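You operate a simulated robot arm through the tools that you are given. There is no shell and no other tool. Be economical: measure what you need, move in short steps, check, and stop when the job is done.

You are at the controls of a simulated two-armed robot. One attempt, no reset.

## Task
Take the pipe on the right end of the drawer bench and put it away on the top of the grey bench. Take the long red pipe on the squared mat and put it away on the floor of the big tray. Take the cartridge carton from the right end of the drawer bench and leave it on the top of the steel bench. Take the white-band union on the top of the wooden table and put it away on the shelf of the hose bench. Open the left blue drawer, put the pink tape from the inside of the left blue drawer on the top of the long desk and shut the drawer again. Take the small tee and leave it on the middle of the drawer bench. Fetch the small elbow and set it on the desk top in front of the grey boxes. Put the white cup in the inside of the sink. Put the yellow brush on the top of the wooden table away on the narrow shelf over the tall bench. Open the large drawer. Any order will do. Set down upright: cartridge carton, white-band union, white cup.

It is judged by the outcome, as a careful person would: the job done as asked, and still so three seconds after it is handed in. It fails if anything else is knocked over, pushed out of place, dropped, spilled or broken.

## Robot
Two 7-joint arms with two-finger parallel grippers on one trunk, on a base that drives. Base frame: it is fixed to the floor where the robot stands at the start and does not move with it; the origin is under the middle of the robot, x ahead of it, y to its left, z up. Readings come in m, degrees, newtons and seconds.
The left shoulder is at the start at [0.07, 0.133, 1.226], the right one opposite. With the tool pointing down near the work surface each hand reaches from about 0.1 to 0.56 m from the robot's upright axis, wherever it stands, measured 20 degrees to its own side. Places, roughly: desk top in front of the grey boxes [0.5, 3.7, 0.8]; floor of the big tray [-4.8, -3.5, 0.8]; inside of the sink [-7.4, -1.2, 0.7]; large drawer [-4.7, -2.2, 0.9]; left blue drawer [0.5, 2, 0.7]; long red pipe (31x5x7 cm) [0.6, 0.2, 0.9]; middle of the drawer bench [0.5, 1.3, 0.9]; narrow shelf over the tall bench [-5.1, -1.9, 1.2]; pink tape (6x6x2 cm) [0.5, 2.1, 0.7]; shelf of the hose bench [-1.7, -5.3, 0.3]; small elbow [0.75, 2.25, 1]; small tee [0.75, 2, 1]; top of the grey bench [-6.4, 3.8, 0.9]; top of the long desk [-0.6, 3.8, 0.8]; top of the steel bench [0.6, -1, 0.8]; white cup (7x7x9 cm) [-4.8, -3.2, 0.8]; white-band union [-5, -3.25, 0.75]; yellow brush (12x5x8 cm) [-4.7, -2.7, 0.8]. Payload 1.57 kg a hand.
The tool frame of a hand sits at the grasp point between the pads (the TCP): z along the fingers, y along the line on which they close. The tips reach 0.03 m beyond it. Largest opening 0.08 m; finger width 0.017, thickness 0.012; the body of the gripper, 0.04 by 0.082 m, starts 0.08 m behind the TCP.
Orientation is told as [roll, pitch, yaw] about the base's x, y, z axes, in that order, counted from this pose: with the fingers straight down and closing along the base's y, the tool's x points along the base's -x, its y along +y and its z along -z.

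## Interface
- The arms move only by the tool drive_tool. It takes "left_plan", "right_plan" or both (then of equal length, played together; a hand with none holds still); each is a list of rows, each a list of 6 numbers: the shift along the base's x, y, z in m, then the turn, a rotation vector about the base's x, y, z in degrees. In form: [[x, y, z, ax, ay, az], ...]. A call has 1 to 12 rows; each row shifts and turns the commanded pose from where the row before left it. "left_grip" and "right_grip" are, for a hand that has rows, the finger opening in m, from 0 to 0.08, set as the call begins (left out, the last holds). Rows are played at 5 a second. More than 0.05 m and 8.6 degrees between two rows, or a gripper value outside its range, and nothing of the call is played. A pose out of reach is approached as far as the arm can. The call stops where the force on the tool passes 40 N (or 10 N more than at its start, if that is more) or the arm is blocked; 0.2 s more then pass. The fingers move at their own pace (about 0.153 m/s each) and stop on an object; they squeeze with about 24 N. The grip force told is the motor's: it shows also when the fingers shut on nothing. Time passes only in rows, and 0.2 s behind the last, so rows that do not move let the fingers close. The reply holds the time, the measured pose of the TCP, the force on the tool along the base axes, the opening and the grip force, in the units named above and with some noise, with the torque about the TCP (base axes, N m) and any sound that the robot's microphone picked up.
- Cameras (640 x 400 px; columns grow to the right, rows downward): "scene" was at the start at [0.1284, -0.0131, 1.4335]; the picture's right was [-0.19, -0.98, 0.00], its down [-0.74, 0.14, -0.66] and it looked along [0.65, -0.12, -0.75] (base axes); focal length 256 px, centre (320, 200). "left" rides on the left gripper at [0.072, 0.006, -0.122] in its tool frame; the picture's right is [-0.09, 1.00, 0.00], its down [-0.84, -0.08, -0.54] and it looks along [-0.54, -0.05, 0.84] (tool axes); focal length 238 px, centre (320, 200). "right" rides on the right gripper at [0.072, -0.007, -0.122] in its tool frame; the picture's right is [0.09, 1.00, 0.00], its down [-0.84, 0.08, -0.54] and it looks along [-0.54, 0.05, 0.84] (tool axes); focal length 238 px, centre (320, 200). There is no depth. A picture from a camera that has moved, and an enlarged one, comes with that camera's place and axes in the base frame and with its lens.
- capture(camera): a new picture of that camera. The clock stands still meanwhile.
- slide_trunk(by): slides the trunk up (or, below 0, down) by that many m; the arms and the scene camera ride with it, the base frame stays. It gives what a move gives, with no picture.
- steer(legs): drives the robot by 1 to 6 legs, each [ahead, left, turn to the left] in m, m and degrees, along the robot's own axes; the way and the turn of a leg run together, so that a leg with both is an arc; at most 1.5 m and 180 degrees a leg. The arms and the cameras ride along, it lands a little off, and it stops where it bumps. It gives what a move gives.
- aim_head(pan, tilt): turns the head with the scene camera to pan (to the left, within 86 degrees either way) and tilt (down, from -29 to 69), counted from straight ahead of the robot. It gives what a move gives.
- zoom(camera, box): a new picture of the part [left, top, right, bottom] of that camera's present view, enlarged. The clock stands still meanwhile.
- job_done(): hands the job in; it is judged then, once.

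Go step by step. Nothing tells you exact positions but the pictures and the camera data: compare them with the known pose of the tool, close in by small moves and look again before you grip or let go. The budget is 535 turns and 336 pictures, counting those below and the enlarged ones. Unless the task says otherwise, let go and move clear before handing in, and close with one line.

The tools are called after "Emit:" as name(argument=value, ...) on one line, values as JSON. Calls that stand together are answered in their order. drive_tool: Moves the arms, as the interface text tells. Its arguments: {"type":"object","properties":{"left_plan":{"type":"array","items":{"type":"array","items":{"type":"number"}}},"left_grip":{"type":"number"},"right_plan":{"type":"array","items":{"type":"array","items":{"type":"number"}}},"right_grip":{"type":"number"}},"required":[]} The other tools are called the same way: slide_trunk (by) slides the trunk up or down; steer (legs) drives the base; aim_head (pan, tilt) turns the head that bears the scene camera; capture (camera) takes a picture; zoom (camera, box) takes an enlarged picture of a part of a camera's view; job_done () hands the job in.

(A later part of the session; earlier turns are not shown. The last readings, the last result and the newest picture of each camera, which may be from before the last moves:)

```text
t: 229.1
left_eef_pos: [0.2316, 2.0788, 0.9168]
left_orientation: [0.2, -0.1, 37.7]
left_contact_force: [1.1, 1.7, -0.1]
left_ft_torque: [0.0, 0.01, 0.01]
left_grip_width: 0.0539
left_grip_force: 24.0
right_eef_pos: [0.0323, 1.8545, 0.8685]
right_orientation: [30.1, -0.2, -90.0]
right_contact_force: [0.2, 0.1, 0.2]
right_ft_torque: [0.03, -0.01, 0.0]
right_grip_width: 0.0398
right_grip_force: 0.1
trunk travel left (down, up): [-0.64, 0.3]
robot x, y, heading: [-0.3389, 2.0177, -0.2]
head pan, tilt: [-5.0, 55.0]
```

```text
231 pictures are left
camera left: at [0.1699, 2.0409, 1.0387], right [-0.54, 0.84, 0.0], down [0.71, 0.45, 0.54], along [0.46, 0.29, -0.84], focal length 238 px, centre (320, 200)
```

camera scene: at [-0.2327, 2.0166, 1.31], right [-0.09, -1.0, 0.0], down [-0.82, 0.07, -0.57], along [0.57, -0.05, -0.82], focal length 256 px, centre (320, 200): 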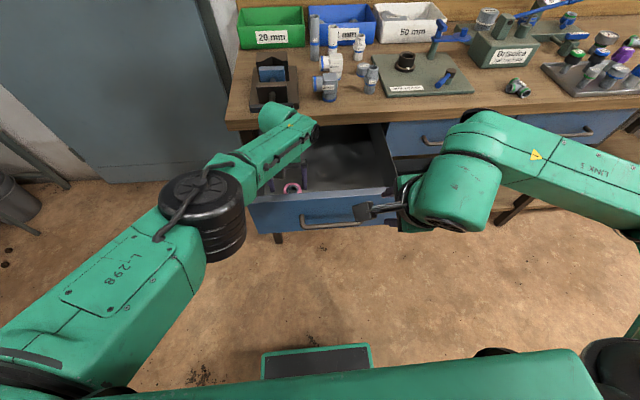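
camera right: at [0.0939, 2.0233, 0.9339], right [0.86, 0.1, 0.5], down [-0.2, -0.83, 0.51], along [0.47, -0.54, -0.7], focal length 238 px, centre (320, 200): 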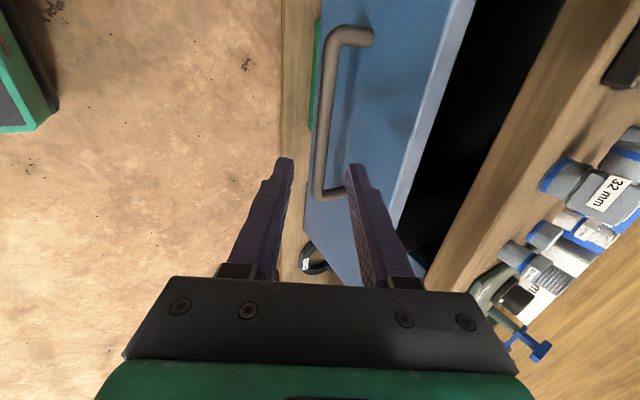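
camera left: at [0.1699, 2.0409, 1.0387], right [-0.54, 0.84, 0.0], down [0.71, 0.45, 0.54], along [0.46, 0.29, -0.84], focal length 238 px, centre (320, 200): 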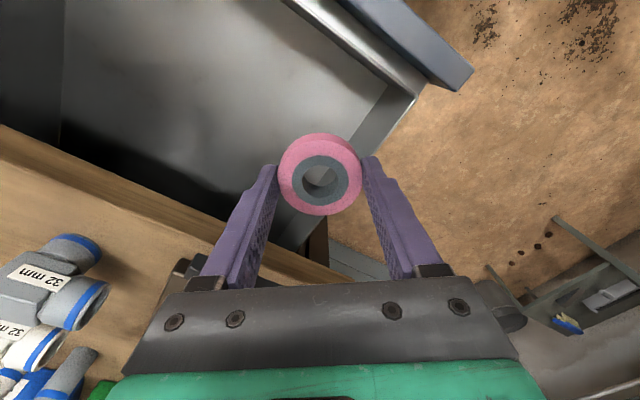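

Emit:
drive_tool(left_plan=[[-0.01, 0.04, 0.01, 0, 0, 0], [-0.015, 0.045, 0.01, 0, 0, 0], [-0.015, 0.045, 0.01, 0, 0, 0], [-0.015, 0.045, 0.01, 0, 0, 0], [-0.01, 0.045, 0, 0, 0, 0], [-0.01, 0.03, 0, 0, 0, 0], [0, 0, 0, 0, 0, 0]], right_plan=[[-0.02, 0.02, 0, 0, 0, 0], [-0.015, 0.03, 0, 0, 0, 0], [0, 0.03, -0.01, 0, 0, 0], [0, 0.03, -0.02, 0, 0, 0], [0, 0, -0.03, 0, 0, 0], [0, 0, -0.03, 0, 0, 0], [0, 0, 0, 0, 0, 0]], right_grip=0.0)

Emit:
capture(camera="scene")

Emit:
capture(camera="right")

```text
t: 230.7
left_eef_pos: [0.1513, 2.3264, 0.9581]
left_orientation: [0.1, 0.1, 37.6]
left_contact_force: [0.2, 0.1, 0.1]
left_ft_torque: [0.02, 0.0, 0.03]
left_grip_width: 0.0543
left_grip_force: 24.2
right_eef_pos: [-0.0036, 1.9625, 0.7803]
right_orientation: [30.2, -0.2, -90.1]
right_contact_force: [-0.4, 0.9, -0.3]
right_ft_torque: [-0.02, 0.02, -0.06]
right_grip_width: 0.0
right_grip_force: 21.0
trunk travel left (down, up): [-0.64, 0.3]
robot x, y, heading: [-0.3335, 2.0154, -0.1]
head pan, tilt: [-5.0, 55.0]
```

```text
230 pictures are left
camera scene: at [-0.2135, 2.0095, 1.265], right [-0.09, -1.0, 0.0], down [-0.82, 0.07, -0.57], along [0.57, -0.05, -0.82], focal length 256 px, centre (320, 200)
```

scene: 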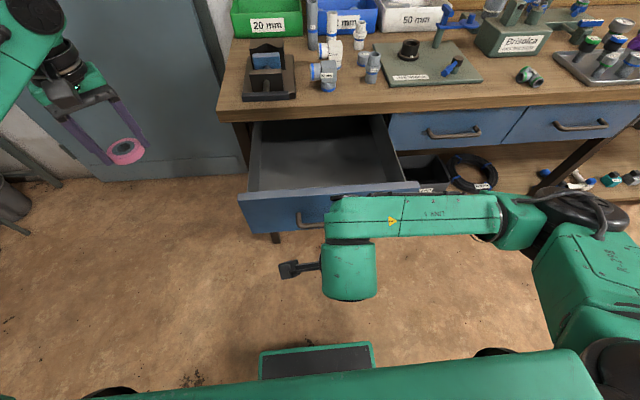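

```text
229 pictures are left
camera right: at [-0.0697, 2.0355, 0.8829], right [0.86, 0.09, 0.5], down [-0.21, -0.83, 0.51], along [0.47, -0.54, -0.7], focal length 238 px, centre (320, 200)
```

right: 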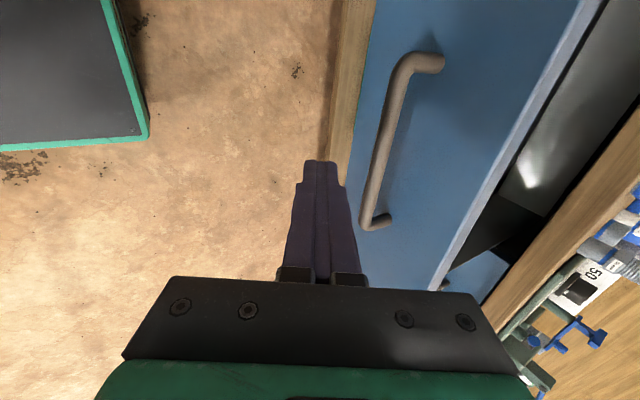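

Emit:
drive_tool(right_plan=[[0, 0, -0.012, 0, 0, 0], [0, 0, 0, 0, 0, 0]])

Emit:
steer(legs=[[0.28, 0, 0]])

Emit:
capture(camera="scene")

Emit:
capture(camera="right")

```text
t: 231.3
left_eef_pos: [0.1509, 2.3272, 0.9594]
left_orientation: [0.0, 0.0, 37.7]
left_contact_force: [-0.3, 0.9, -1.3]
left_ft_torque: [-0.02, 0.04, -0.01]
left_grip_width: 0.0541
left_grip_force: 24.1
right_eef_pos: [-0.0019, 1.9636, 0.7666]
right_orientation: [30.1, -0.3, -90.0]
right_contact_force: [-0.2, 0.2, 0.8]
right_ft_torque: [-0.02, 0.0, 0.0]
right_grip_width: 0.0
right_grip_force: 21.3
trunk travel left (down, up): [-0.64, 0.3]
robot x, y, heading: [-0.3395, 2.0175, -0.0]
head pan, tilt: [-5.0, 55.0]
```

```text
t: 233.3
left_eef_pos: [0.4332, 2.3238, 0.9595]
left_orientation: [0.1, 0.0, 37.2]
left_contact_force: [0.0, 0.1, -0.7]
left_ft_torque: [-0.03, -0.03, -0.04]
left_grip_width: 0.0539
left_grip_force: 23.8
right_eef_pos: [0.277, 1.9605, 0.7669]
right_orientation: [30.2, -0.3, -90.2]
right_contact_force: [-0.6, 0.4, 0.0]
right_ft_torque: [0.03, 0.0, 0.0]
right_grip_width: 0.0
right_grip_force: 21.8
trunk travel left (down, up): [-0.64, 0.3]
robot x, y, heading: [-0.0577, 2.0125, -0.5]
head pan, tilt: [-5.0, 55.0]
```

```text
228 pictures are left
camera scene: at [0.0654, 2.0081, 1.265], right [-0.09, -1.0, 0.0], down [-0.82, 0.08, -0.57], along [0.57, -0.05, -0.82], focal length 256 px, centre (320, 200)
```

scene: 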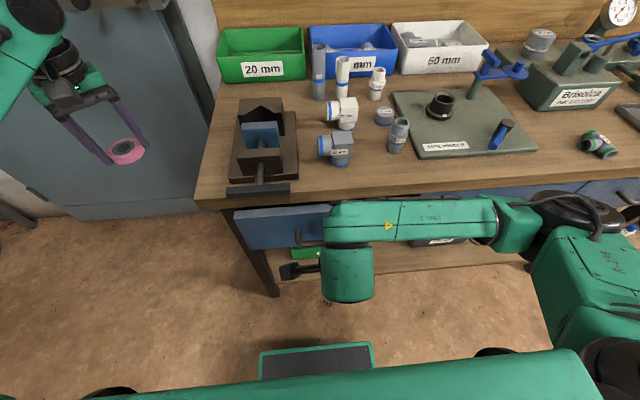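

```text
227 pictures are left
camera right: at [0.2104, 2.0339, 0.8707], right [0.86, 0.09, 0.5], down [-0.21, -0.83, 0.51], along [0.46, -0.55, -0.7], focal length 238 px, centre (320, 200)
```

right: 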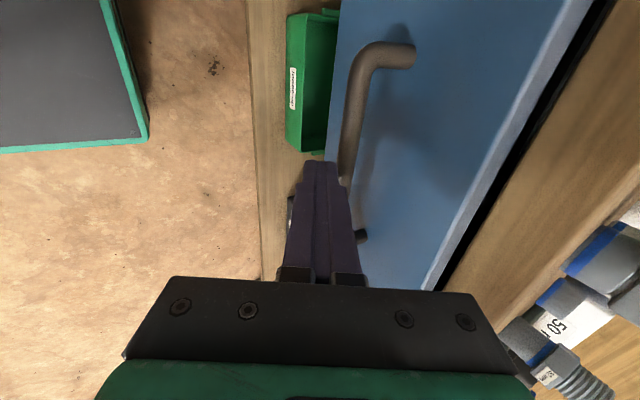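

Emit:
drive_tool(right_plan=[[0.015, 0, 0, 0, 0, 0], [0.01, 0, 0, 0, 0, 0], [0.01, 0, 0, 0, 0, 0], [0.005, 0, 0, 0, 0, 0], [0, 0, 0, 0, 0, 0]])

Emit:
capture(camera="right")

```text
t: 234.5
left_eef_pos: [0.4327, 2.3225, 0.9593]
left_orientation: [0.1, 0.0, 37.3]
left_contact_force: [-0.3, -0.3, -0.4]
left_ft_torque: [0.01, 0.01, -0.03]
left_grip_width: 0.054
left_grip_force: 23.3
right_eef_pos: [0.3158, 1.9601, 0.7674]
right_orientation: [30.1, -0.3, -90.3]
right_contact_force: [-4.0, 0.6, -0.9]
right_ft_torque: [0.0, 0.11, 0.01]
right_grip_width: 0.0
right_grip_force: 20.8
trunk travel left (down, up): [-0.64, 0.3]
robot x, y, heading: [-0.0564, 2.0121, -0.3]
head pan, tilt: [-5.0, 55.0]
```

```text
226 pictures are left
camera right: at [0.2501, 2.0336, 0.8705], right [0.86, 0.09, 0.5], down [-0.21, -0.83, 0.51], along [0.46, -0.55, -0.7], focal length 238 px, centre (320, 200)
```

right: 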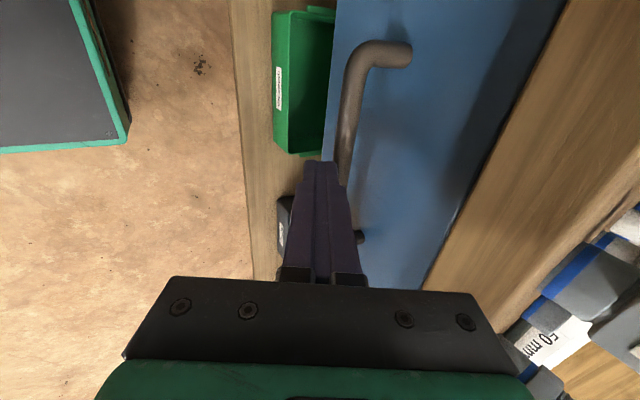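

Emit:
drive_tool(right_plan=[[0.006, 0, 0, 0, 0, 0], [0.006, 0, 0, 0, 0, 0], [0.006, 0, 0, 0, 0, 0], [0, 0, 0, 0, 0, 0]])

Emit:
capture(camera="right")

```text
t: 235.1
left_eef_pos: [0.4269, 2.3208, 0.9627]
left_orientation: [0.0, -0.3, 37.3]
left_contact_force: [0.4, -0.3, -0.2]
left_ft_torque: [0.04, 0.01, -0.03]
left_grip_width: 0.0538
left_grip_force: 24.1
right_eef_pos: [0.3174, 1.9601, 0.7667]
right_orientation: [29.3, -0.3, -90.0]
right_contact_force: [-21.1, -6.2, 20.9]
right_ft_torque: [-0.15, -0.03, -0.07]
right_grip_width: 0.0
right_grip_force: 21.4
trunk travel left (down, up): [-0.64, 0.3]
robot x, y, heading: [-0.0601, 2.0124, -0.2]
head pan, tilt: [-5.0, 55.0]
stopped in row 3 (right hand): the force on the tool passed its limit (the readings are from after the stop); the commanded pose is now the measured one
```

```text
225 pictures are left
camera right: at [0.2519, 2.0331, 0.8717], right [0.87, 0.1, 0.49], down [-0.2, -0.83, 0.52], along [0.45, -0.54, -0.71], focal length 238 px, centre (320, 200)
```

right: 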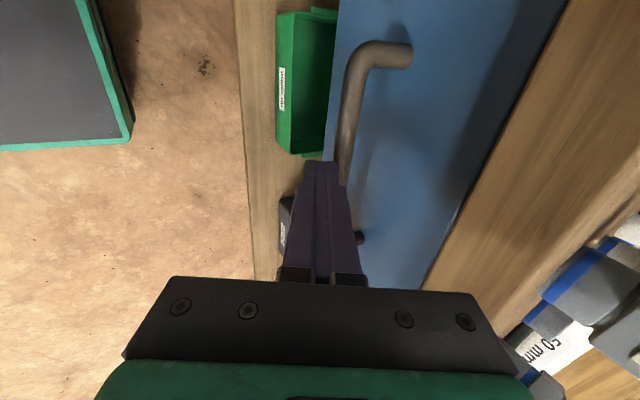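

Drawer is shut. Retreat and restore the right arm, then head to the desk.

Emit:
steer(legs=[[-0.35, 0, 0]])

Emit:
drive_tool(right_plan=[[0, -0.01, 0.04, 0, 7.5, 0], [0, -0.01, 0.04, 0, 7.5, 0], [0, -0.01, 0.04, 0, 7.5, 0], [0, -0.01, 0.04, 0, 7.5, 0], [0, 0, 0.04, 0, 0, 8.2], [0, 0, 0.03, 0, 0, 8.2], [0, 0, 0, 0, 0, 8.2], [0, 0, 0, 0, 0, 8.2], [0, 0, 0, 0, 0, 8.2], [0, 0, 0, 0, 0, 8.2], [0, 0, 0, 0, 0, 8.2], [0, 0, 0, 0, 0, 8.2]], right_grip=0.08)

Emit:
drive_tool(right_plan=[[0, 0, 0, 0, 0, 8.2], [0, 0, 0, 0, 0, 8.2], [0, 0, 0, 0, 0, 8.2], [0, 0, 0, 0, 0, 0]])

Emit:
capture(camera="scene")

```text
t: 237.4
left_eef_pos: [0.0771, 2.327, 0.9608]
left_orientation: [0.1, 0.1, 37.6]
left_contact_force: [-0.5, -0.4, -0.6]
left_ft_torque: [0.0, -0.02, -0.05]
left_grip_width: 0.054
left_grip_force: 24.0
right_eef_pos: [-0.0308, 1.9636, 0.7654]
right_orientation: [29.0, -0.3, -89.8]
right_contact_force: [0.0, -0.4, 0.4]
right_ft_torque: [-0.02, -0.02, -0.02]
right_grip_width: 0.0001
right_grip_force: 21.3
trunk travel left (down, up): [-0.64, 0.3]
robot x, y, heading: [-0.4139, 2.0149, 0.0]
head pan, tilt: [-5.0, 55.0]
```

```text
t: 240.0
left_eef_pos: [0.0778, 2.3269, 0.9599]
left_orientation: [0.1, 0.0, 37.6]
left_contact_force: [0.1, 1.4, -0.4]
left_ft_torque: [0.01, 0.01, 0.0]
left_grip_width: 0.0539
left_grip_force: 24.2
right_eef_pos: [-0.0308, 1.9231, 0.9943]
right_orientation: [-1.0, -0.2, -23.9]
right_contact_force: [0.1, 0.8, 0.7]
right_ft_torque: [-0.05, 0.01, -0.01]
right_grip_width: 0.08
right_grip_force: 0.1
trunk travel left (down, up): [-0.64, 0.3]
robot x, y, heading: [-0.4108, 2.0148, -0.1]
head pan, tilt: [-5.0, 55.0]
```

```text
t: 241.0
left_eef_pos: [0.0779, 2.3268, 0.9604]
left_orientation: [0.2, 0.0, 37.6]
left_contact_force: [-1.0, -0.5, 0.5]
left_ft_torque: [0.0, -0.01, 0.0]
left_grip_width: 0.0535
left_grip_force: 23.8
right_eef_pos: [-0.0294, 1.9234, 0.9938]
right_orientation: [-1.0, -0.2, 0.7]
right_contact_force: [0.2, 0.3, 0.6]
right_ft_torque: [-0.03, -0.04, 0.0]
right_grip_width: 0.0801
right_grip_force: 0.1
trunk travel left (down, up): [-0.64, 0.3]
robot x, y, heading: [-0.4108, 2.0178, 0.2]
head pan, tilt: [-5.0, 55.0]
```

```text
224 pictures are left
camera scene: at [-0.2878, 2.0102, 1.265], right [-0.09, -1.0, 0.0], down [-0.82, 0.07, -0.57], along [0.57, -0.05, -0.82], focal length 256 px, centre (320, 200)
```

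scene: 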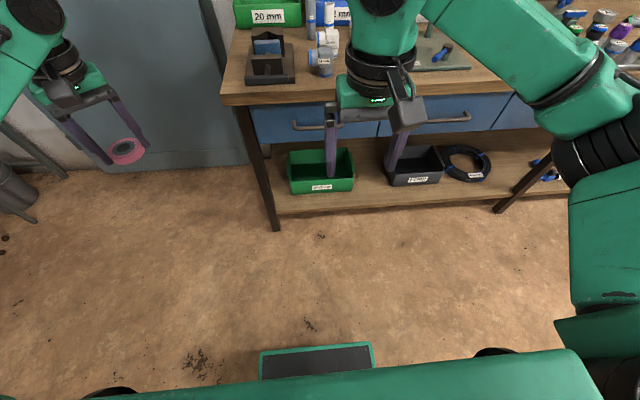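

Emit:
slide_trunk(by=0.15)

Emit:
steer(legs=[[0, 0.55, 0], [0, 0, 90]])

Emit:
aim_head(pan=10, tilt=35)

Emit:
capture(camera="scene")

```text
t: 242.8
left_eef_pos: [0.0775, 2.3253, 1.1092]
left_orientation: [0.1, 0.0, 37.6]
left_contact_force: [-0.3, -0.6, -0.6]
left_ft_torque: [-0.04, 0.02, 0.0]
left_grip_width: 0.0536
left_grip_force: 24.1
right_eef_pos: [-0.0292, 1.9241, 1.1429]
right_orientation: [-0.9, -0.1, 0.6]
right_contact_force: [-0.2, 0.6, 0.8]
right_ft_torque: [0.02, 0.01, 0.04]
right_grip_width: 0.08
right_grip_force: 0.0
trunk travel left (down, up): [-0.79, 0.15]
robot x, y, heading: [-0.4122, 2.0166, -0.1]
head pan, tilt: [-5.0, 55.0]
```

```text
t: 249.6
left_eef_pos: [-0.6971, 3.0699, 1.1097]
left_orientation: [0.1, 0.0, 124.5]
left_contact_force: [-0.2, 0.0, -0.5]
left_ft_torque: [0.02, -0.05, -0.01]
left_grip_width: 0.0509
left_grip_force: 23.6
right_eef_pos: [-0.2998, 2.9414, 1.1452]
right_orientation: [-0.9, -0.3, 87.5]
right_contact_force: [-0.8, 0.7, 0.5]
right_ft_torque: [-0.01, 0.02, 0.0]
right_grip_width: 0.0797
right_grip_force: 0.0
trunk travel left (down, up): [-0.79, 0.15]
robot x, y, heading: [-0.4079, 2.5641, 86.6]
head pan, tilt: [-5.0, 55.0]
```

```text
t: 250.4
left_eef_pos: [-0.6983, 3.0697, 1.1087]
left_orientation: [0.1, -0.1, 124.6]
left_contact_force: [-0.3, -0.7, 0.1]
left_ft_torque: [-0.04, 0.05, 0.02]
left_grip_width: 0.051
left_grip_force: 24.3
right_eef_pos: [-0.3006, 2.9406, 1.1445]
right_orientation: [-0.8, -0.2, 87.5]
right_contact_force: [0.2, 0.4, -0.3]
right_ft_torque: [-0.01, -0.02, -0.01]
right_grip_width: 0.0799
right_grip_force: 0.1
trunk travel left (down, up): [-0.79, 0.15]
robot x, y, heading: [-0.413, 2.5668, 86.7]
head pan, tilt: [10.0, 35.0]
```

```text
223 pictures are left
camera scene: at [-0.4188, 2.7049, 1.4432], right [0.99, 0.12, 0.0], down [0.07, -0.57, -0.82], along [-0.1, 0.81, -0.57], focal length 256 px, centre (320, 200)
```

scene: 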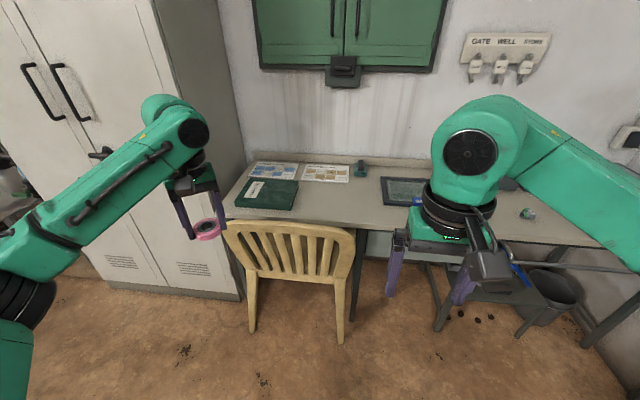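

Emit:
steer(legs=[[0, 0, 3.3], [0, -0.39, 0], [0.5, 0, 0]])

Emit:
capture(camera="scene")

Emit:
capture(camera="left")

```text
t: 255.9
left_eef_pos: [-0.3486, 3.5641, 1.1108]
left_orientation: [0.1, -0.1, 127.8]
left_contact_force: [0.0, -1.1, 0.1]
left_ft_torque: [0.02, 0.01, 0.0]
left_grip_width: 0.0507
left_grip_force: 24.5
right_eef_pos: [0.0542, 3.459, 1.1445]
right_orientation: [-0.8, -0.2, 90.9]
right_contact_force: [-0.5, 0.1, 0.5]
right_ft_torque: [0.01, -0.01, 0.0]
right_grip_width: 0.0797
right_grip_force: 0.0
trunk travel left (down, up): [-0.79, 0.15]
robot x, y, heading: [-0.0382, 3.0785, 90.2]
head pan, tilt: [10.0, 35.0]
```

```text
222 pictures are left
camera scene: at [-0.0494, 3.2148, 1.4434], right [0.98, 0.18, 0.0], down [0.1, -0.56, -0.82], along [-0.14, 0.81, -0.57], focal length 256 px, centre (320, 200)
```

scene: 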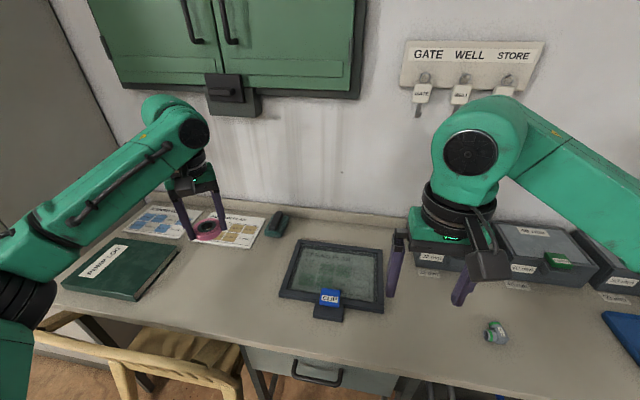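

```text
221 pictures are left
camera left: at [-0.3098, 3.5034, 1.2329], right [-0.84, -0.54, 0.0], down [-0.45, 0.71, 0.54], along [-0.29, 0.46, -0.84], focal length 238 px, centre (320, 200)
```

left: 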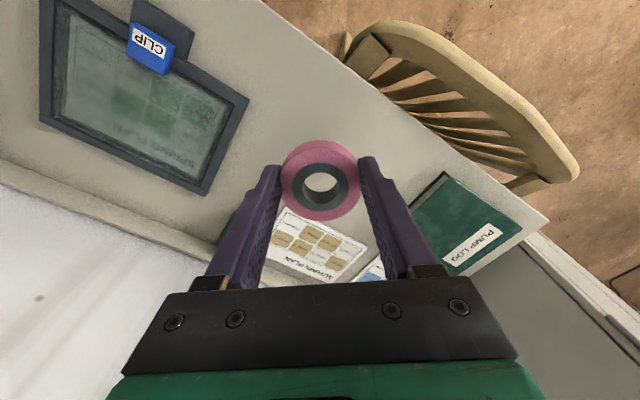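

Emit:
drive_tool(left_plan=[[0.01, 0.04, 0, 0, 0, 0], [0.01, 0.035, 0, 0, 0, 0], [0, 0, -0.03, 0, 0, 0], [0, 0, -0.03, 0, 0, 0], [0, 0, 0, 0, 0, 0]])

Emit:
slide_trunk(by=-0.18)

Emit:
capture(camera="left")

Emit:
capture(camera="scene")

```text
t: 257.1
left_eef_pos: [-0.3275, 3.6428, 1.0511]
left_orientation: [0.1, 0.1, 127.8]
left_contact_force: [-0.9, -0.5, -1.1]
left_ft_torque: [-0.01, 0.01, -0.03]
left_grip_width: 0.0507
left_grip_force: 24.3
right_eef_pos: [0.0566, 3.4598, 1.1443]
right_orientation: [-0.7, -0.1, 90.9]
right_contact_force: [-0.5, 0.3, -0.4]
right_ft_torque: [-0.03, 0.01, -0.02]
right_grip_width: 0.0803
right_grip_force: 0.0
trunk travel left (down, up): [-0.79, 0.15]
robot x, y, heading: [-0.0356, 3.0812, 90.2]
head pan, tilt: [10.0, 35.0]
```

```text
t: 259.1
left_eef_pos: [-0.3283, 3.6445, 0.871]
left_orientation: [0.2, 0.0, 127.9]
left_contact_force: [-0.6, -0.2, -0.8]
left_ft_torque: [0.0, 0.02, 0.0]
left_grip_width: 0.0506
left_grip_force: 24.3
right_eef_pos: [0.0561, 3.459, 0.9644]
right_orientation: [-0.9, -0.3, 90.9]
right_contact_force: [0.4, 0.8, 0.6]
right_ft_torque: [0.01, 0.01, -0.01]
right_grip_width: 0.0798
right_grip_force: 0.0
trunk travel left (down, up): [-0.61, 0.33]
robot x, y, heading: [-0.0357, 3.0774, 89.9]
head pan, tilt: [10.0, 35.0]
```

```text
220 pictures are left
camera left: at [-0.2894, 3.5824, 0.9934], right [-0.84, -0.54, 0.0], down [-0.45, 0.71, 0.54], along [-0.29, 0.46, -0.84], focal length 238 px, centre (320, 200)
```

left: 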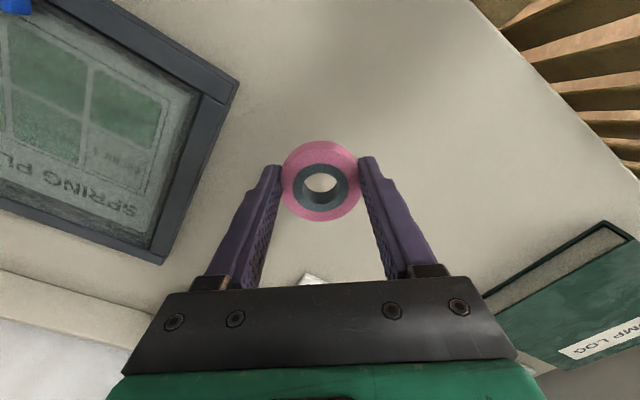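

```text
219 pictures are left
camera scene: at [-0.0494, 3.2159, 1.2633], right [0.98, 0.18, 0.0], down [0.1, -0.56, -0.82], along [-0.14, 0.81, -0.57], focal length 256 px, centre (320, 200)
```

scene: 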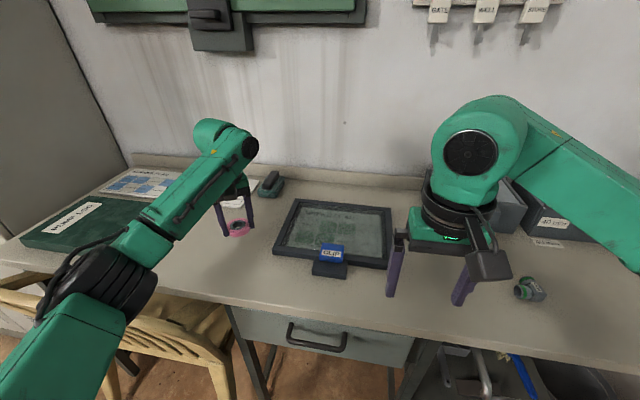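

Emit:
drive_tool(left_plan=[[0, 0, -0.025, 0, 0, 0], [0, 0, -0.015, 0, 0, 0], [0, 0, -0.006, 0, 0, 0], [0, 0, -0.004, 0, 0, 0], [0, 0, 0, 0, 0, 0]])

```text
t: 260.3
left_eef_pos: [-0.3272, 3.6417, 0.8187]
left_orientation: [0.0, 0.0, 127.8]
left_contact_force: [0.2, 0.0, -0.7]
left_ft_torque: [-0.01, -0.01, 0.01]
left_grip_width: 0.0507
left_grip_force: 23.8
right_eef_pos: [0.056, 3.4597, 0.9646]
right_orientation: [-1.0, -0.2, 91.0]
right_contact_force: [-1.0, -0.4, 1.0]
right_ft_torque: [-0.01, -0.01, 0.0]
right_grip_width: 0.0802
right_grip_force: 0.0
trunk travel left (down, up): [-0.61, 0.33]
robot x, y, heading: [-0.0345, 3.0731, 90.2]
head pan, tilt: [10.0, 35.0]
```

Emit:
drive_tool(left_plan=[[0, 0, -0.005, 0, 0, 0], [0, 0, -0.004, 0, 0, 0], [0, 0, 0, 0, 0, 0]])

```text
t: 261.1
left_eef_pos: [-0.3289, 3.6417, 0.8117]
left_orientation: [0.2, 0.0, 127.9]
left_contact_force: [-0.8, -0.1, -0.3]
left_ft_torque: [-0.01, 0.01, -0.02]
left_grip_width: 0.0506
left_grip_force: 23.8
right_eef_pos: [0.0553, 3.4598, 0.9647]
right_orientation: [-0.8, -0.2, 90.8]
right_contact_force: [0.2, 0.1, 1.7]
right_ft_torque: [-0.02, -0.01, 0.0]
right_grip_width: 0.0799
right_grip_force: 0.0
trunk travel left (down, up): [-0.61, 0.33]
robot x, y, heading: [-0.0374, 3.0763, 90.1]
head pan, tilt: [10.0, 35.0]
```

Emit:
drive_tool(left_plan=[[0, 0, -0.005, 0, 0, 0], [0, 0, -0.004, 0, 0, 0], [0, 0, 0, 0, 0, 0]])

Emit:
capture(camera="left")

```text
t: 261.8
left_eef_pos: [-0.3296, 3.6419, 0.8109]
left_orientation: [-0.3, -1.1, 127.9]
left_contact_force: [1.6, -6.0, 14.1]
left_ft_torque: [-0.54, 0.22, 0.2]
left_grip_width: 0.0505
left_grip_force: 23.7
right_eef_pos: [0.0574, 3.4566, 0.9658]
right_orientation: [-0.7, -0.4, 90.9]
right_contact_force: [0.1, -0.1, 0.3]
right_ft_torque: [0.01, 0.0, -0.04]
right_grip_width: 0.08
right_grip_force: 0.0
trunk travel left (down, up): [-0.61, 0.33]
robot x, y, heading: [-0.0338, 3.078, 89.9]
head pan, tilt: [10.0, 35.0]
stopped in row 3 (left hand): the force on the tool passed its limit (the readings are from after the stop); the commanded pose is now the measured one
```

```text
218 pictures are left
camera left: at [-0.2889, 3.5799, 0.9319], right [-0.84, -0.54, 0.0], down [-0.45, 0.7, 0.56], along [-0.3, 0.47, -0.83], focal length 238 px, centre (320, 200)
```

left: 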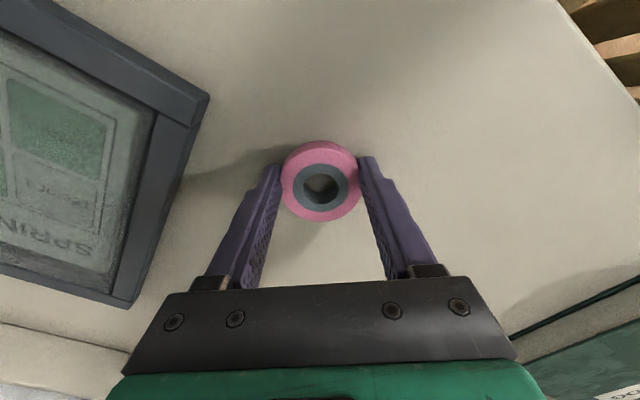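

Contact reached. Ease up a touch, release, and lift.

Emit:
drive_tool(left_plan=[[0, 0, 0.002, 0, 0, 0], [0, 0, 0, 0, 0, 0]])

Emit:
drive_tool(left_plan=[[0, 0, 0, 0, 0, 0], [0, 0, 0, 0, 0, 0], [0, 0, 0.02, 0, 0, 0], [0, 0, 0.04, 0, 0, 0], [0, 0, 0.04, 0, 0, 0], [0, 0, 0.04, 0, 0, 0]], left_grip=0.08)

Emit:
capture(camera="left")

```text
t: 262.4
left_eef_pos: [-0.3285, 3.6431, 0.8111]
left_orientation: [-0.3, -0.9, 127.9]
left_contact_force: [1.6, -5.9, 11.7]
left_ft_torque: [-0.5, 0.17, 0.17]
left_grip_width: 0.0507
left_grip_force: 23.6
right_eef_pos: [0.0567, 3.456, 0.9642]
right_orientation: [-0.7, -0.4, 90.9]
right_contact_force: [0.2, 0.0, 0.1]
right_ft_torque: [0.02, -0.01, -0.01]
right_grip_width: 0.08
right_grip_force: 0.0
trunk travel left (down, up): [-0.61, 0.33]
robot x, y, heading: [-0.0372, 3.0745, 90.3]
head pan, tilt: [10.0, 35.0]
```

```text
t: 263.8
left_eef_pos: [-0.3288, 3.6484, 0.9487]
left_orientation: [-0.2, -0.7, 127.8]
left_contact_force: [-0.7, -0.4, 0.8]
left_ft_torque: [0.02, 0.01, 0.02]
left_grip_width: 0.0802
left_grip_force: 0.1
right_eef_pos: [0.0561, 3.4585, 0.9642]
right_orientation: [-0.8, -0.2, 90.8]
right_contact_force: [0.4, 0.5, 0.6]
right_ft_torque: [-0.01, 0.0, -0.01]
right_grip_width: 0.08
right_grip_force: 0.0
trunk travel left (down, up): [-0.61, 0.33]
robot x, y, heading: [-0.0367, 3.0753, 90.2]
head pan, tilt: [10.0, 35.0]
```

```text
217 pictures are left
camera left: at [-0.2888, 3.5864, 1.0701], right [-0.84, -0.54, 0.0], down [-0.45, 0.7, 0.55], along [-0.3, 0.47, -0.83], focal length 238 px, centre (320, 200)
```

left: 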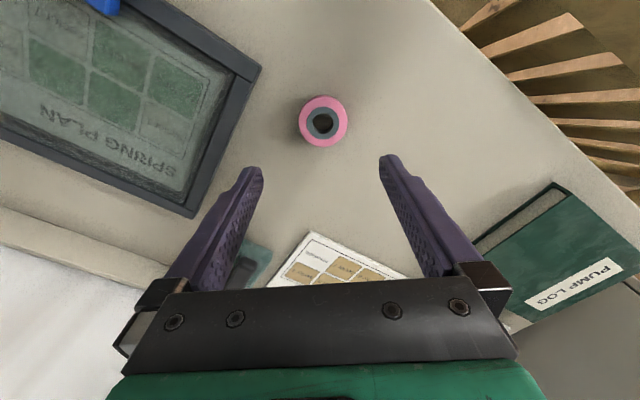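

Emit:
steer(legs=[[-0.5, 0, 0], [-0.0, 0.38, 0], [0, 0, -90]])

Emit:
slide_trunk(by=0.18)

Emit:
drive_tool(left_plan=[[0, 0, 0.01, 0, 0, -7.5], [0, 0, 0.01, 0, 0, -7.5], [0, 0, 0.01, 0, 0, -7.5], [0, 0, 0.01, 0, 0, -7.5], [0, 0, 0, 0, 0, -7.6], [0, 0, 0, 0, 0, 0]])

```text
t: 272.6
left_eef_pos: [0.1648, 2.8593, 0.9463]
left_orientation: [-0.2, -0.6, 36.3]
left_contact_force: [-0.5, 0.5, 0.2]
left_ft_torque: [-0.03, 0.05, -0.01]
left_grip_width: 0.0799
left_grip_force: 0.0
right_eef_pos: [-0.035, 2.4802, 0.964]
right_orientation: [-0.9, -0.2, -0.6]
right_contact_force: [-0.1, 0.2, -0.4]
right_ft_torque: [-0.01, -0.01, 0.0]
right_grip_width: 0.0799
right_grip_force: 0.0
trunk travel left (down, up): [-0.61, 0.33]
robot x, y, heading: [-0.4141, 2.5829, -1.1]
head pan, tilt: [10.0, 35.0]
```

```text
t: 274.6
left_eef_pos: [0.164, 2.8599, 1.1284]
left_orientation: [-0.2, -0.7, 36.4]
left_contact_force: [-0.6, -0.8, 0.4]
left_ft_torque: [-0.01, 0.01, 0.0]
left_grip_width: 0.08
left_grip_force: 0.2
right_eef_pos: [-0.0356, 2.4794, 1.1444]
right_orientation: [-0.9, -0.2, -0.6]
right_contact_force: [0.2, 0.0, 0.2]
right_ft_torque: [0.01, 0.0, -0.01]
right_grip_width: 0.0799
right_grip_force: 0.0
trunk travel left (down, up): [-0.79, 0.15]
robot x, y, heading: [-0.4182, 2.5788, -1.0]
head pan, tilt: [10.0, 35.0]
```

```text
t: 276.0
left_eef_pos: [0.1631, 2.8593, 1.1658]
left_orientation: [-0.2, -0.6, -1.3]
left_contact_force: [-0.3, 0.9, 0.5]
left_ft_torque: [-0.01, 0.0, -0.03]
left_grip_width: 0.0802
left_grip_force: 0.1
right_eef_pos: [-0.0352, 2.4799, 1.1437]
right_orientation: [-0.9, -0.2, -0.6]
right_contact_force: [0.2, 0.1, -0.1]
right_ft_torque: [0.03, -0.03, -0.03]
right_grip_width: 0.0799
right_grip_force: 0.1
trunk travel left (down, up): [-0.79, 0.15]
robot x, y, heading: [-0.4115, 2.5737, -1.5]
head pan, tilt: [10.0, 35.0]
```

Emit:
steer(legs=[[0, -1.25, 1], [0, -1.2, 0.5], [0.4, 0, 0]])

Emit:
aim_head(pan=0, tilt=60)

Emit:
capture(camera="scene")

Emit:
capture(camera="right")

Emit:
capture(camera="left")

```text
t: 290.3
left_eef_pos: [0.4862, 0.3335, 1.1685]
left_orientation: [-0.2, -0.7, -1.9]
left_contact_force: [0.1, 0.3, 0.1]
left_ft_torque: [-0.03, 0.02, -0.03]
left_grip_width: 0.0796
left_grip_force: 0.0
right_eef_pos: [0.2812, -0.0422, 1.1446]
right_orientation: [-0.9, -0.3, -1.4]
right_contact_force: [0.5, -0.7, -0.4]
right_ft_torque: [0.03, -0.02, -0.02]
right_grip_width: 0.0803
right_grip_force: 0.1
trunk travel left (down, up): [-0.79, 0.15]
robot x, y, heading: [-0.0928, 0.0644, -2.0]
head pan, tilt: [10.0, 35.0]
```

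```text
t: 291.2
left_eef_pos: [0.4884, 0.3346, 1.1664]
left_orientation: [-0.3, -0.7, -2.1]
left_contact_force: [-0.2, 0.4, 0.6]
left_ft_torque: [-0.02, 0.0, 0.03]
left_grip_width: 0.0801
left_grip_force: 0.1
right_eef_pos: [0.2841, -0.0416, 1.1429]
right_orientation: [-0.9, -0.2, -1.4]
right_contact_force: [0.4, -0.2, 0.1]
right_ft_torque: [0.01, 0.01, 0.0]
right_grip_width: 0.0799
right_grip_force: 0.1
trunk travel left (down, up): [-0.79, 0.15]
robot x, y, heading: [-0.0956, 0.0617, -2.0]
head pan, tilt: [0.0, 60.0]
```

```text
216 pictures are left
camera scene: at [0.0247, 0.0608, 1.409], right [-0.04, -1.0, 0.0], down [-0.87, 0.03, -0.5], along [0.5, -0.02, -0.87], focal length 256 px, centre (320, 200)
```

scene: 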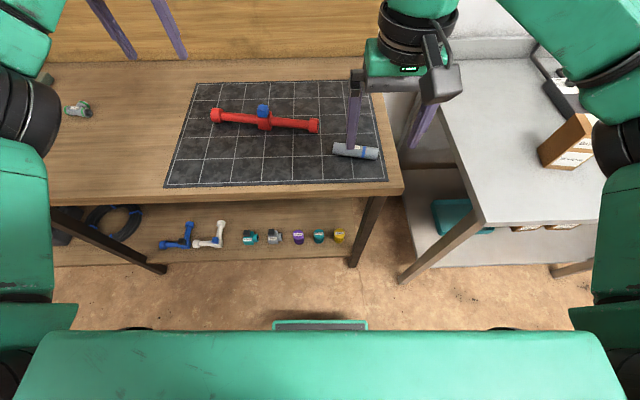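

```text
215 pictures are left
camera right: at [0.2119, -0.0442, 1.2677], right [-0.07, 1.0, -0.02], down [0.84, 0.06, 0.54], along [0.54, 0.02, -0.84], focal length 238 px, centre (320, 200)
```

right: 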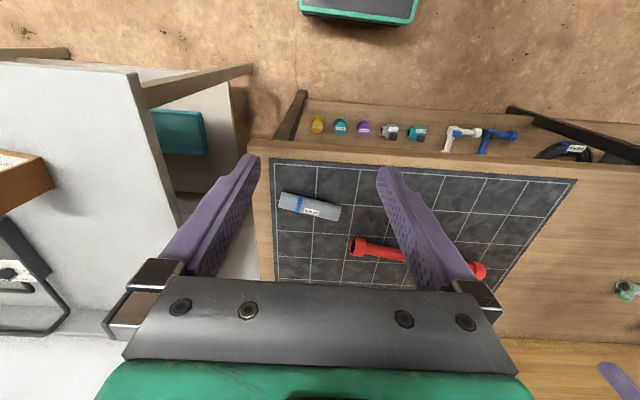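

```text
214 pictures are left
camera left: at [0.4152, 0.3439, 1.2887], right [0.13, 0.99, 0.0], down [0.83, -0.1, 0.55], along [0.55, -0.07, -0.83], focal length 238 px, centre (320, 200)
```

left: 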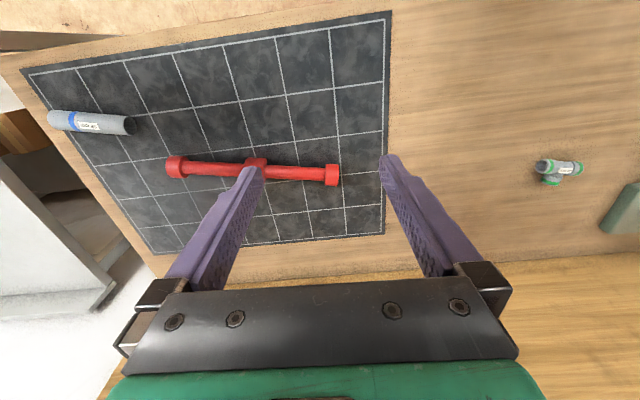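

Emit:
steer(legs=[[0.1, 0, 2]])

Emit:
drive_tool(right_plan=[[0.01, 0, 0, 0, 0, -8.2], [0.01, 0, 0, 0, 0, -8.2], [0.01, 0, 0, 0, 0, -8.2], [0.01, 0, 0, 0, 0, -8.2], [0.01, 0, 0, 0, 0, -8.2], [0.01, 0, 0, 0, 0, -8.2], [0, 0, 0, 0, 0, -8.2], [0, 0, 0, 0, 0, -8.2], [0, 0, 0, 0, 0, -8.2], [0, 0, 0, 0, 0, -8.2], [0, 0, 0, 0, 0, -8.2], [0, 0, 0, 0, 0, -8.2]], left_plan=[[0, 0, 0, 0, 0, 8.2], [0, 0, 0, 0, 0, 8.2], [0, 0, 0, 0, 0, 8.2], [0, 0, 0, 0, 0, 8.2], [0, 0, 0, 0, 0, 8.2], [0, 0, 0, 0, 0, 8.2], [0, 0, 0, 0, 0, 8.2], [0, 0, 0, 0, 0, 8.2], [0, 0, 0, 0, 0, 8.2], [0, 0, 0, 0, 0, 7], [0, 0, 0, 0, 0, 0], [0, 0, 0, 0, 0, 0]], right_grip=0.07, left_grip=0.08)

Emit:
capture(camera="right")

Emit:
capture(camera="left")

```text
t: 292.4
left_eef_pos: [0.5763, 0.3512, 1.1687]
left_orientation: [-0.3, -0.7, 0.1]
left_contact_force: [-0.1, 0.3, -0.4]
left_ft_torque: [0.01, -0.03, -0.03]
left_grip_width: 0.0802
left_grip_force: 0.1
right_eef_pos: [0.3862, -0.0302, 1.1446]
right_orientation: [-0.8, -0.3, 0.8]
right_contact_force: [-1.1, 0.5, 0.6]
right_ft_torque: [0.01, 0.0, 0.05]
right_grip_width: 0.0798
right_grip_force: 0.1
trunk travel left (down, up): [-0.79, 0.15]
robot x, y, heading: [0.0063, 0.0592, -0.2]
head pan, tilt: [0.0, 60.0]
```

```text
t: 295.0
left_eef_pos: [0.5772, 0.3529, 1.1668]
left_orientation: [-0.2, -0.7, 80.9]
left_contact_force: [0.9, 0.5, 0.8]
left_ft_torque: [-0.02, 0.04, -0.01]
left_grip_width: 0.08
left_grip_force: 0.1
right_eef_pos: [0.4494, -0.0289, 1.1457]
right_orientation: [-1.0, -0.2, -97.8]
right_contact_force: [0.1, 0.1, 0.7]
right_ft_torque: [0.01, 0.0, -0.01]
right_grip_width: 0.07
right_grip_force: 0.1
trunk travel left (down, up): [-0.79, 0.15]
robot x, y, heading: [0.008, 0.0604, 0.1]
head pan, tilt: [0.0, 60.0]
```

```text
213 pictures are left
camera right: at [0.4542, 0.0436, 1.268], right [1.0, -0.04, -0.02], down [-0.03, -0.84, 0.54], along [-0.04, -0.54, -0.84], focal length 238 px, centre (320, 200)
```

right: 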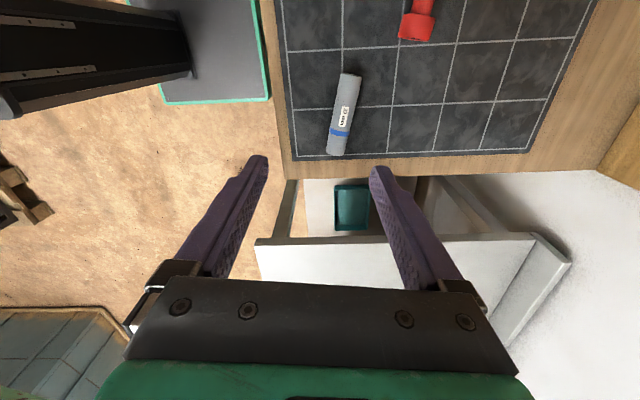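

```text
212 pictures are left
camera left: at [0.56, 0.2821, 1.289], right [-0.97, 0.25, 0.0], down [0.21, 0.81, 0.55], along [0.14, 0.53, -0.83], focal length 238 px, centre (320, 200)
```

left: 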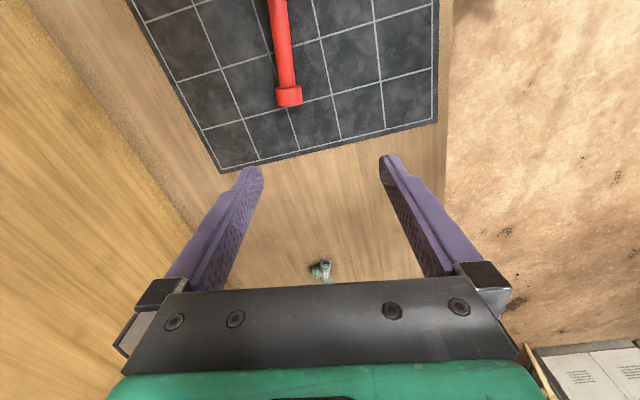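

Emit:
drive_tool(right_plan=[[0.015, -0.01, -0.04, 0, 0, -2], [0.015, -0.01, -0.04, 0, 0, 0], [0, 0, -0.04, 0, 0, 0], [0, 0, -0.04, 0, 0, 0], [0, 0, -0.03, 0, 0, 0], [0, 0, 0, 0, 0, 0]])

Emit:
capture(camera="right")

```text
t: 296.4
left_eef_pos: [0.5775, 0.354, 1.1667]
left_orientation: [-0.2, -0.7, 80.9]
left_contact_force: [-0.1, -0.5, 0.3]
left_ft_torque: [0.0, -0.02, 0.02]
left_grip_width: 0.08
left_grip_force: 0.1
right_eef_pos: [0.482, -0.0489, 0.951]
right_orientation: [-0.8, -0.1, -99.7]
right_contact_force: [-0.8, 0.3, -0.2]
right_ft_torque: [0.03, 0.03, -0.02]
right_grip_width: 0.0698
right_grip_force: 0.1
trunk travel left (down, up): [-0.79, 0.15]
robot x, y, heading: [0.0068, 0.0582, -0.1]
head pan, tilt: [0.0, 60.0]
```

```text
211 pictures are left
camera right: at [0.4882, 0.0239, 1.0748], right [1.0, -0.08, -0.01], down [-0.06, -0.84, 0.54], along [-0.05, -0.54, -0.84], focal length 238 px, centre (320, 200)
```

right: 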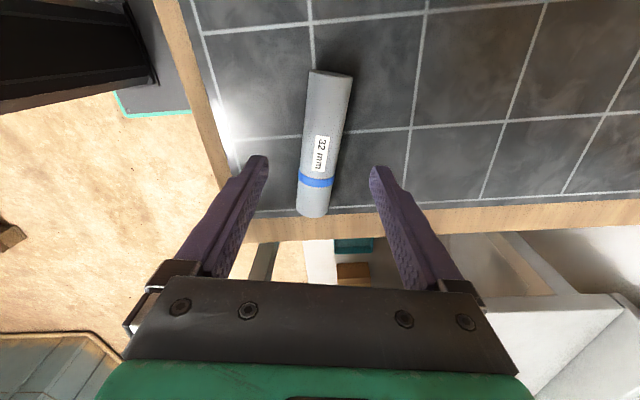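

Emit:
drive_tool(right_plan=[[0, 0, -0.025, 0, 0, -3], [0, 0, -0.02, 0, 0, -3], [0, 0, 0, 0, 0, 0]])

Emit:
drive_tool(right_plan=[[0, 0, 0, 0, 0, 0], [0, 0, 0, 0, 0, 0], [0, 0, 0, 0, 0, 0]], right_grip=0.0)

Emit:
capture(camera="right")

```text
t: 297.2
left_eef_pos: [0.5773, 0.353, 1.1678]
left_orientation: [-0.2, -0.6, 81.0]
left_contact_force: [-0.4, 0.2, -0.2]
left_ft_torque: [-0.01, 0.01, 0.05]
left_grip_width: 0.0801
left_grip_force: 0.1
right_eef_pos: [0.4802, -0.0481, 0.9085]
right_orientation: [-1.0, -0.3, -105.8]
right_contact_force: [0.1, 0.0, 0.0]
right_ft_torque: [0.0, -0.01, -0.02]
right_grip_width: 0.0698
right_grip_force: 0.0
trunk travel left (down, up): [-0.79, 0.15]
robot x, y, heading: [0.0061, 0.0616, -0.1]
head pan, tilt: [0.0, 60.0]
```

```text
t: 298.0
left_eef_pos: [0.5778, 0.3529, 1.167]
left_orientation: [-0.2, -0.6, 80.9]
left_contact_force: [0.1, 0.7, -0.3]
left_ft_torque: [-0.04, 0.0, 0.03]
left_grip_width: 0.08
left_grip_force: 0.0
right_eef_pos: [0.4789, -0.0496, 0.9076]
right_orientation: [-0.9, -0.2, -105.7]
right_contact_force: [0.3, -0.1, -0.8]
right_ft_torque: [0.01, -0.02, 0.01]
right_grip_width: 0.0305
right_grip_force: 23.7
trunk travel left (down, up): [-0.79, 0.15]
robot x, y, heading: [0.0068, 0.0615, 0.1]
head pan, tilt: [0.0, 60.0]
```

```text
210 pictures are left
camera right: at [0.4947, 0.0229, 1.0316], right [0.98, -0.18, -0.02], down [-0.14, -0.83, 0.54], along [-0.11, -0.53, -0.84], focal length 238 px, centre (320, 200)
```

right: 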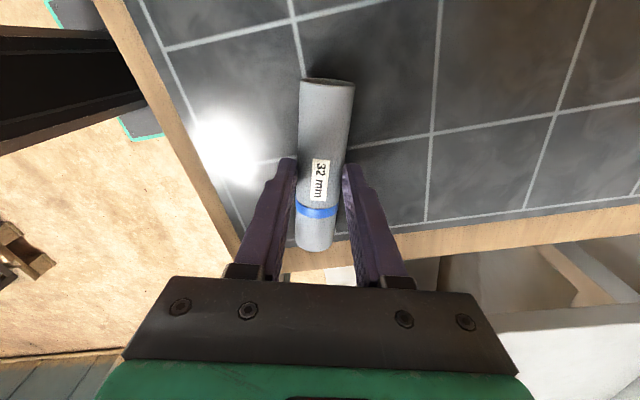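

Emit:
drive_tool(right_plan=[[0, 0, 0.01, 0, 0, 0], [0, 0, 0.02, 0, 0, 0], [0, 0, 0.03, 0, 0, 0], [0, 0, 0.03, 0, 0, 0], [-0.01, -0.01, 0.04, 0, 0, 0], [-0.02, -0.02, 0.04, 0, 0, 0], [-0.02, -0.02, 0.03, 0, 0, 0], [-0.02, -0.02, 0, 0, 0, 0], [-0.02, 0, 0, 0, 0, 0], [0, 0, 0, 0, 0, 0]])

Emit:
drive_tool(left_plan=[[0.015, -0.035, -0.02, 0, 0, 0], [0.015, -0.035, -0.02, 0, 0, 0], [0, -0.035, -0.03, 0, 0, 0], [0, 0, -0.03, 0, 0, 0], [0, 0, 0, 0, 0, 0]])

Emit:
capture(camera="left")

Emit:
capture(camera="scene")

```text
t: 300.2
left_eef_pos: [0.5789, 0.3533, 1.1663]
left_orientation: [-0.2, -0.7, 80.9]
left_contact_force: [0.8, 1.3, -0.6]
left_ft_torque: [0.03, 0.03, -0.03]
left_grip_width: 0.0799
left_grip_force: 0.1
right_eef_pos: [0.3909, -0.1196, 1.1081]
right_orientation: [-0.8, -0.2, -105.8]
right_contact_force: [0.1, 0.6, 0.1]
right_ft_torque: [0.02, 0.0, -0.01]
right_grip_width: 0.0306
right_grip_force: 24.6
trunk travel left (down, up): [-0.79, 0.15]
robot x, y, heading: [0.007, 0.0613, 0.1]
head pan, tilt: [0.0, 60.0]
```

```text
t: 301.4
left_eef_pos: [0.6095, 0.2455, 1.067]
left_orientation: [-0.2, -0.6, 80.9]
left_contact_force: [0.3, -0.4, 0.4]
left_ft_torque: [-0.01, -0.01, 0.02]
left_grip_width: 0.0802
left_grip_force: 0.0
right_eef_pos: [0.392, -0.1202, 1.1086]
right_orientation: [-0.9, -0.2, -105.6]
right_contact_force: [0.4, 0.8, 0.0]
right_ft_torque: [0.04, 0.0, -0.03]
right_grip_width: 0.0307
right_grip_force: 23.4
trunk travel left (down, up): [-0.79, 0.15]
robot x, y, heading: [0.0076, 0.0596, -0.3]
head pan, tilt: [0.0, 60.0]
```

```text
209 pictures are left
camera left: at [0.5899, 0.1745, 1.1888], right [-0.97, 0.25, 0.0], down [0.21, 0.81, 0.55], along [0.14, 0.53, -0.83], focal length 238 px, centre (320, 200)
```

left: 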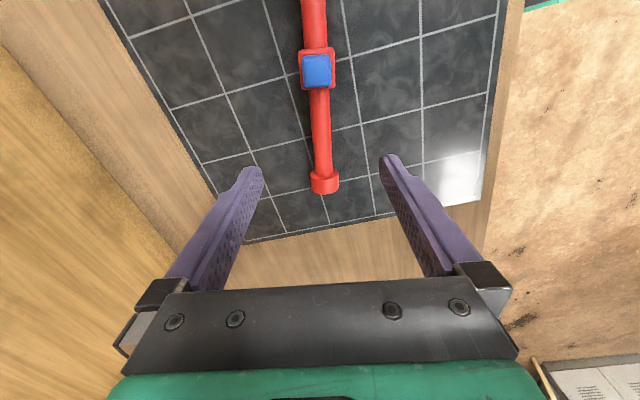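

```text
208 pictures are left
camera scene: at [0.1259, 0.0627, 1.409], right [0.0, -1.0, 0.0], down [-0.87, 0.0, -0.5], along [0.5, 0.0, -0.87], focal length 256 px, centre (320, 200)
```

scene: 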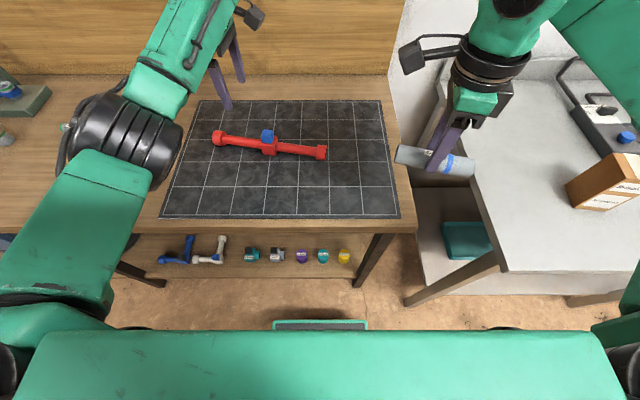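

Emit:
drive_tool(left_plan=[[0.0, -0.003, -0.04, 0, 0, 0], [0, 0, -0.04, 0, 0, 0], [0, 0, -0.03, 0, 0, 0], [0, 0, 0, 0, 0, 0]])

Emit:
capture(camera="left")

```text
t: 302.4
left_eef_pos: [0.6074, 0.2434, 0.9578]
left_orientation: [-0.2, -0.6, 80.9]
left_contact_force: [0.2, 0.8, 0.4]
left_ft_torque: [0.0, -0.02, 0.05]
left_grip_width: 0.0801
left_grip_force: 0.0
right_eef_pos: [0.3928, -0.1198, 1.1083]
right_orientation: [-1.0, -0.2, -105.7]
right_contact_force: [0.1, -0.5, -0.8]
right_ft_torque: [-0.02, 0.01, -0.03]
right_grip_width: 0.0308
right_grip_force: 24.0
trunk travel left (down, up): [-0.79, 0.15]
robot x, y, heading: [0.0098, 0.0602, -0.2]
head pan, tilt: [0.0, 60.0]
```

```text
207 pictures are left
camera left: at [0.5903, 0.1728, 1.0795], right [-0.97, 0.25, 0.0], down [0.21, 0.81, 0.55], along [0.14, 0.53, -0.83], focal length 238 px, centre (320, 200)
```

left: 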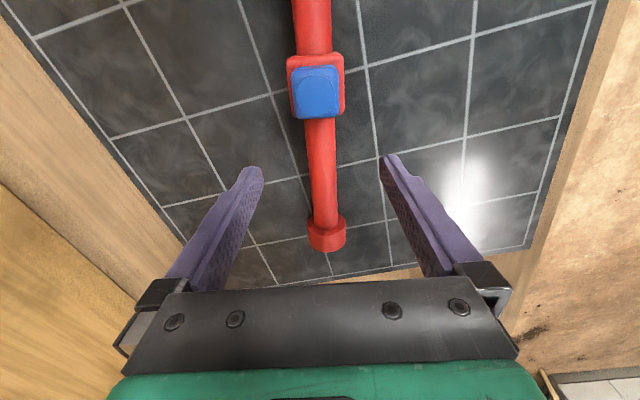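

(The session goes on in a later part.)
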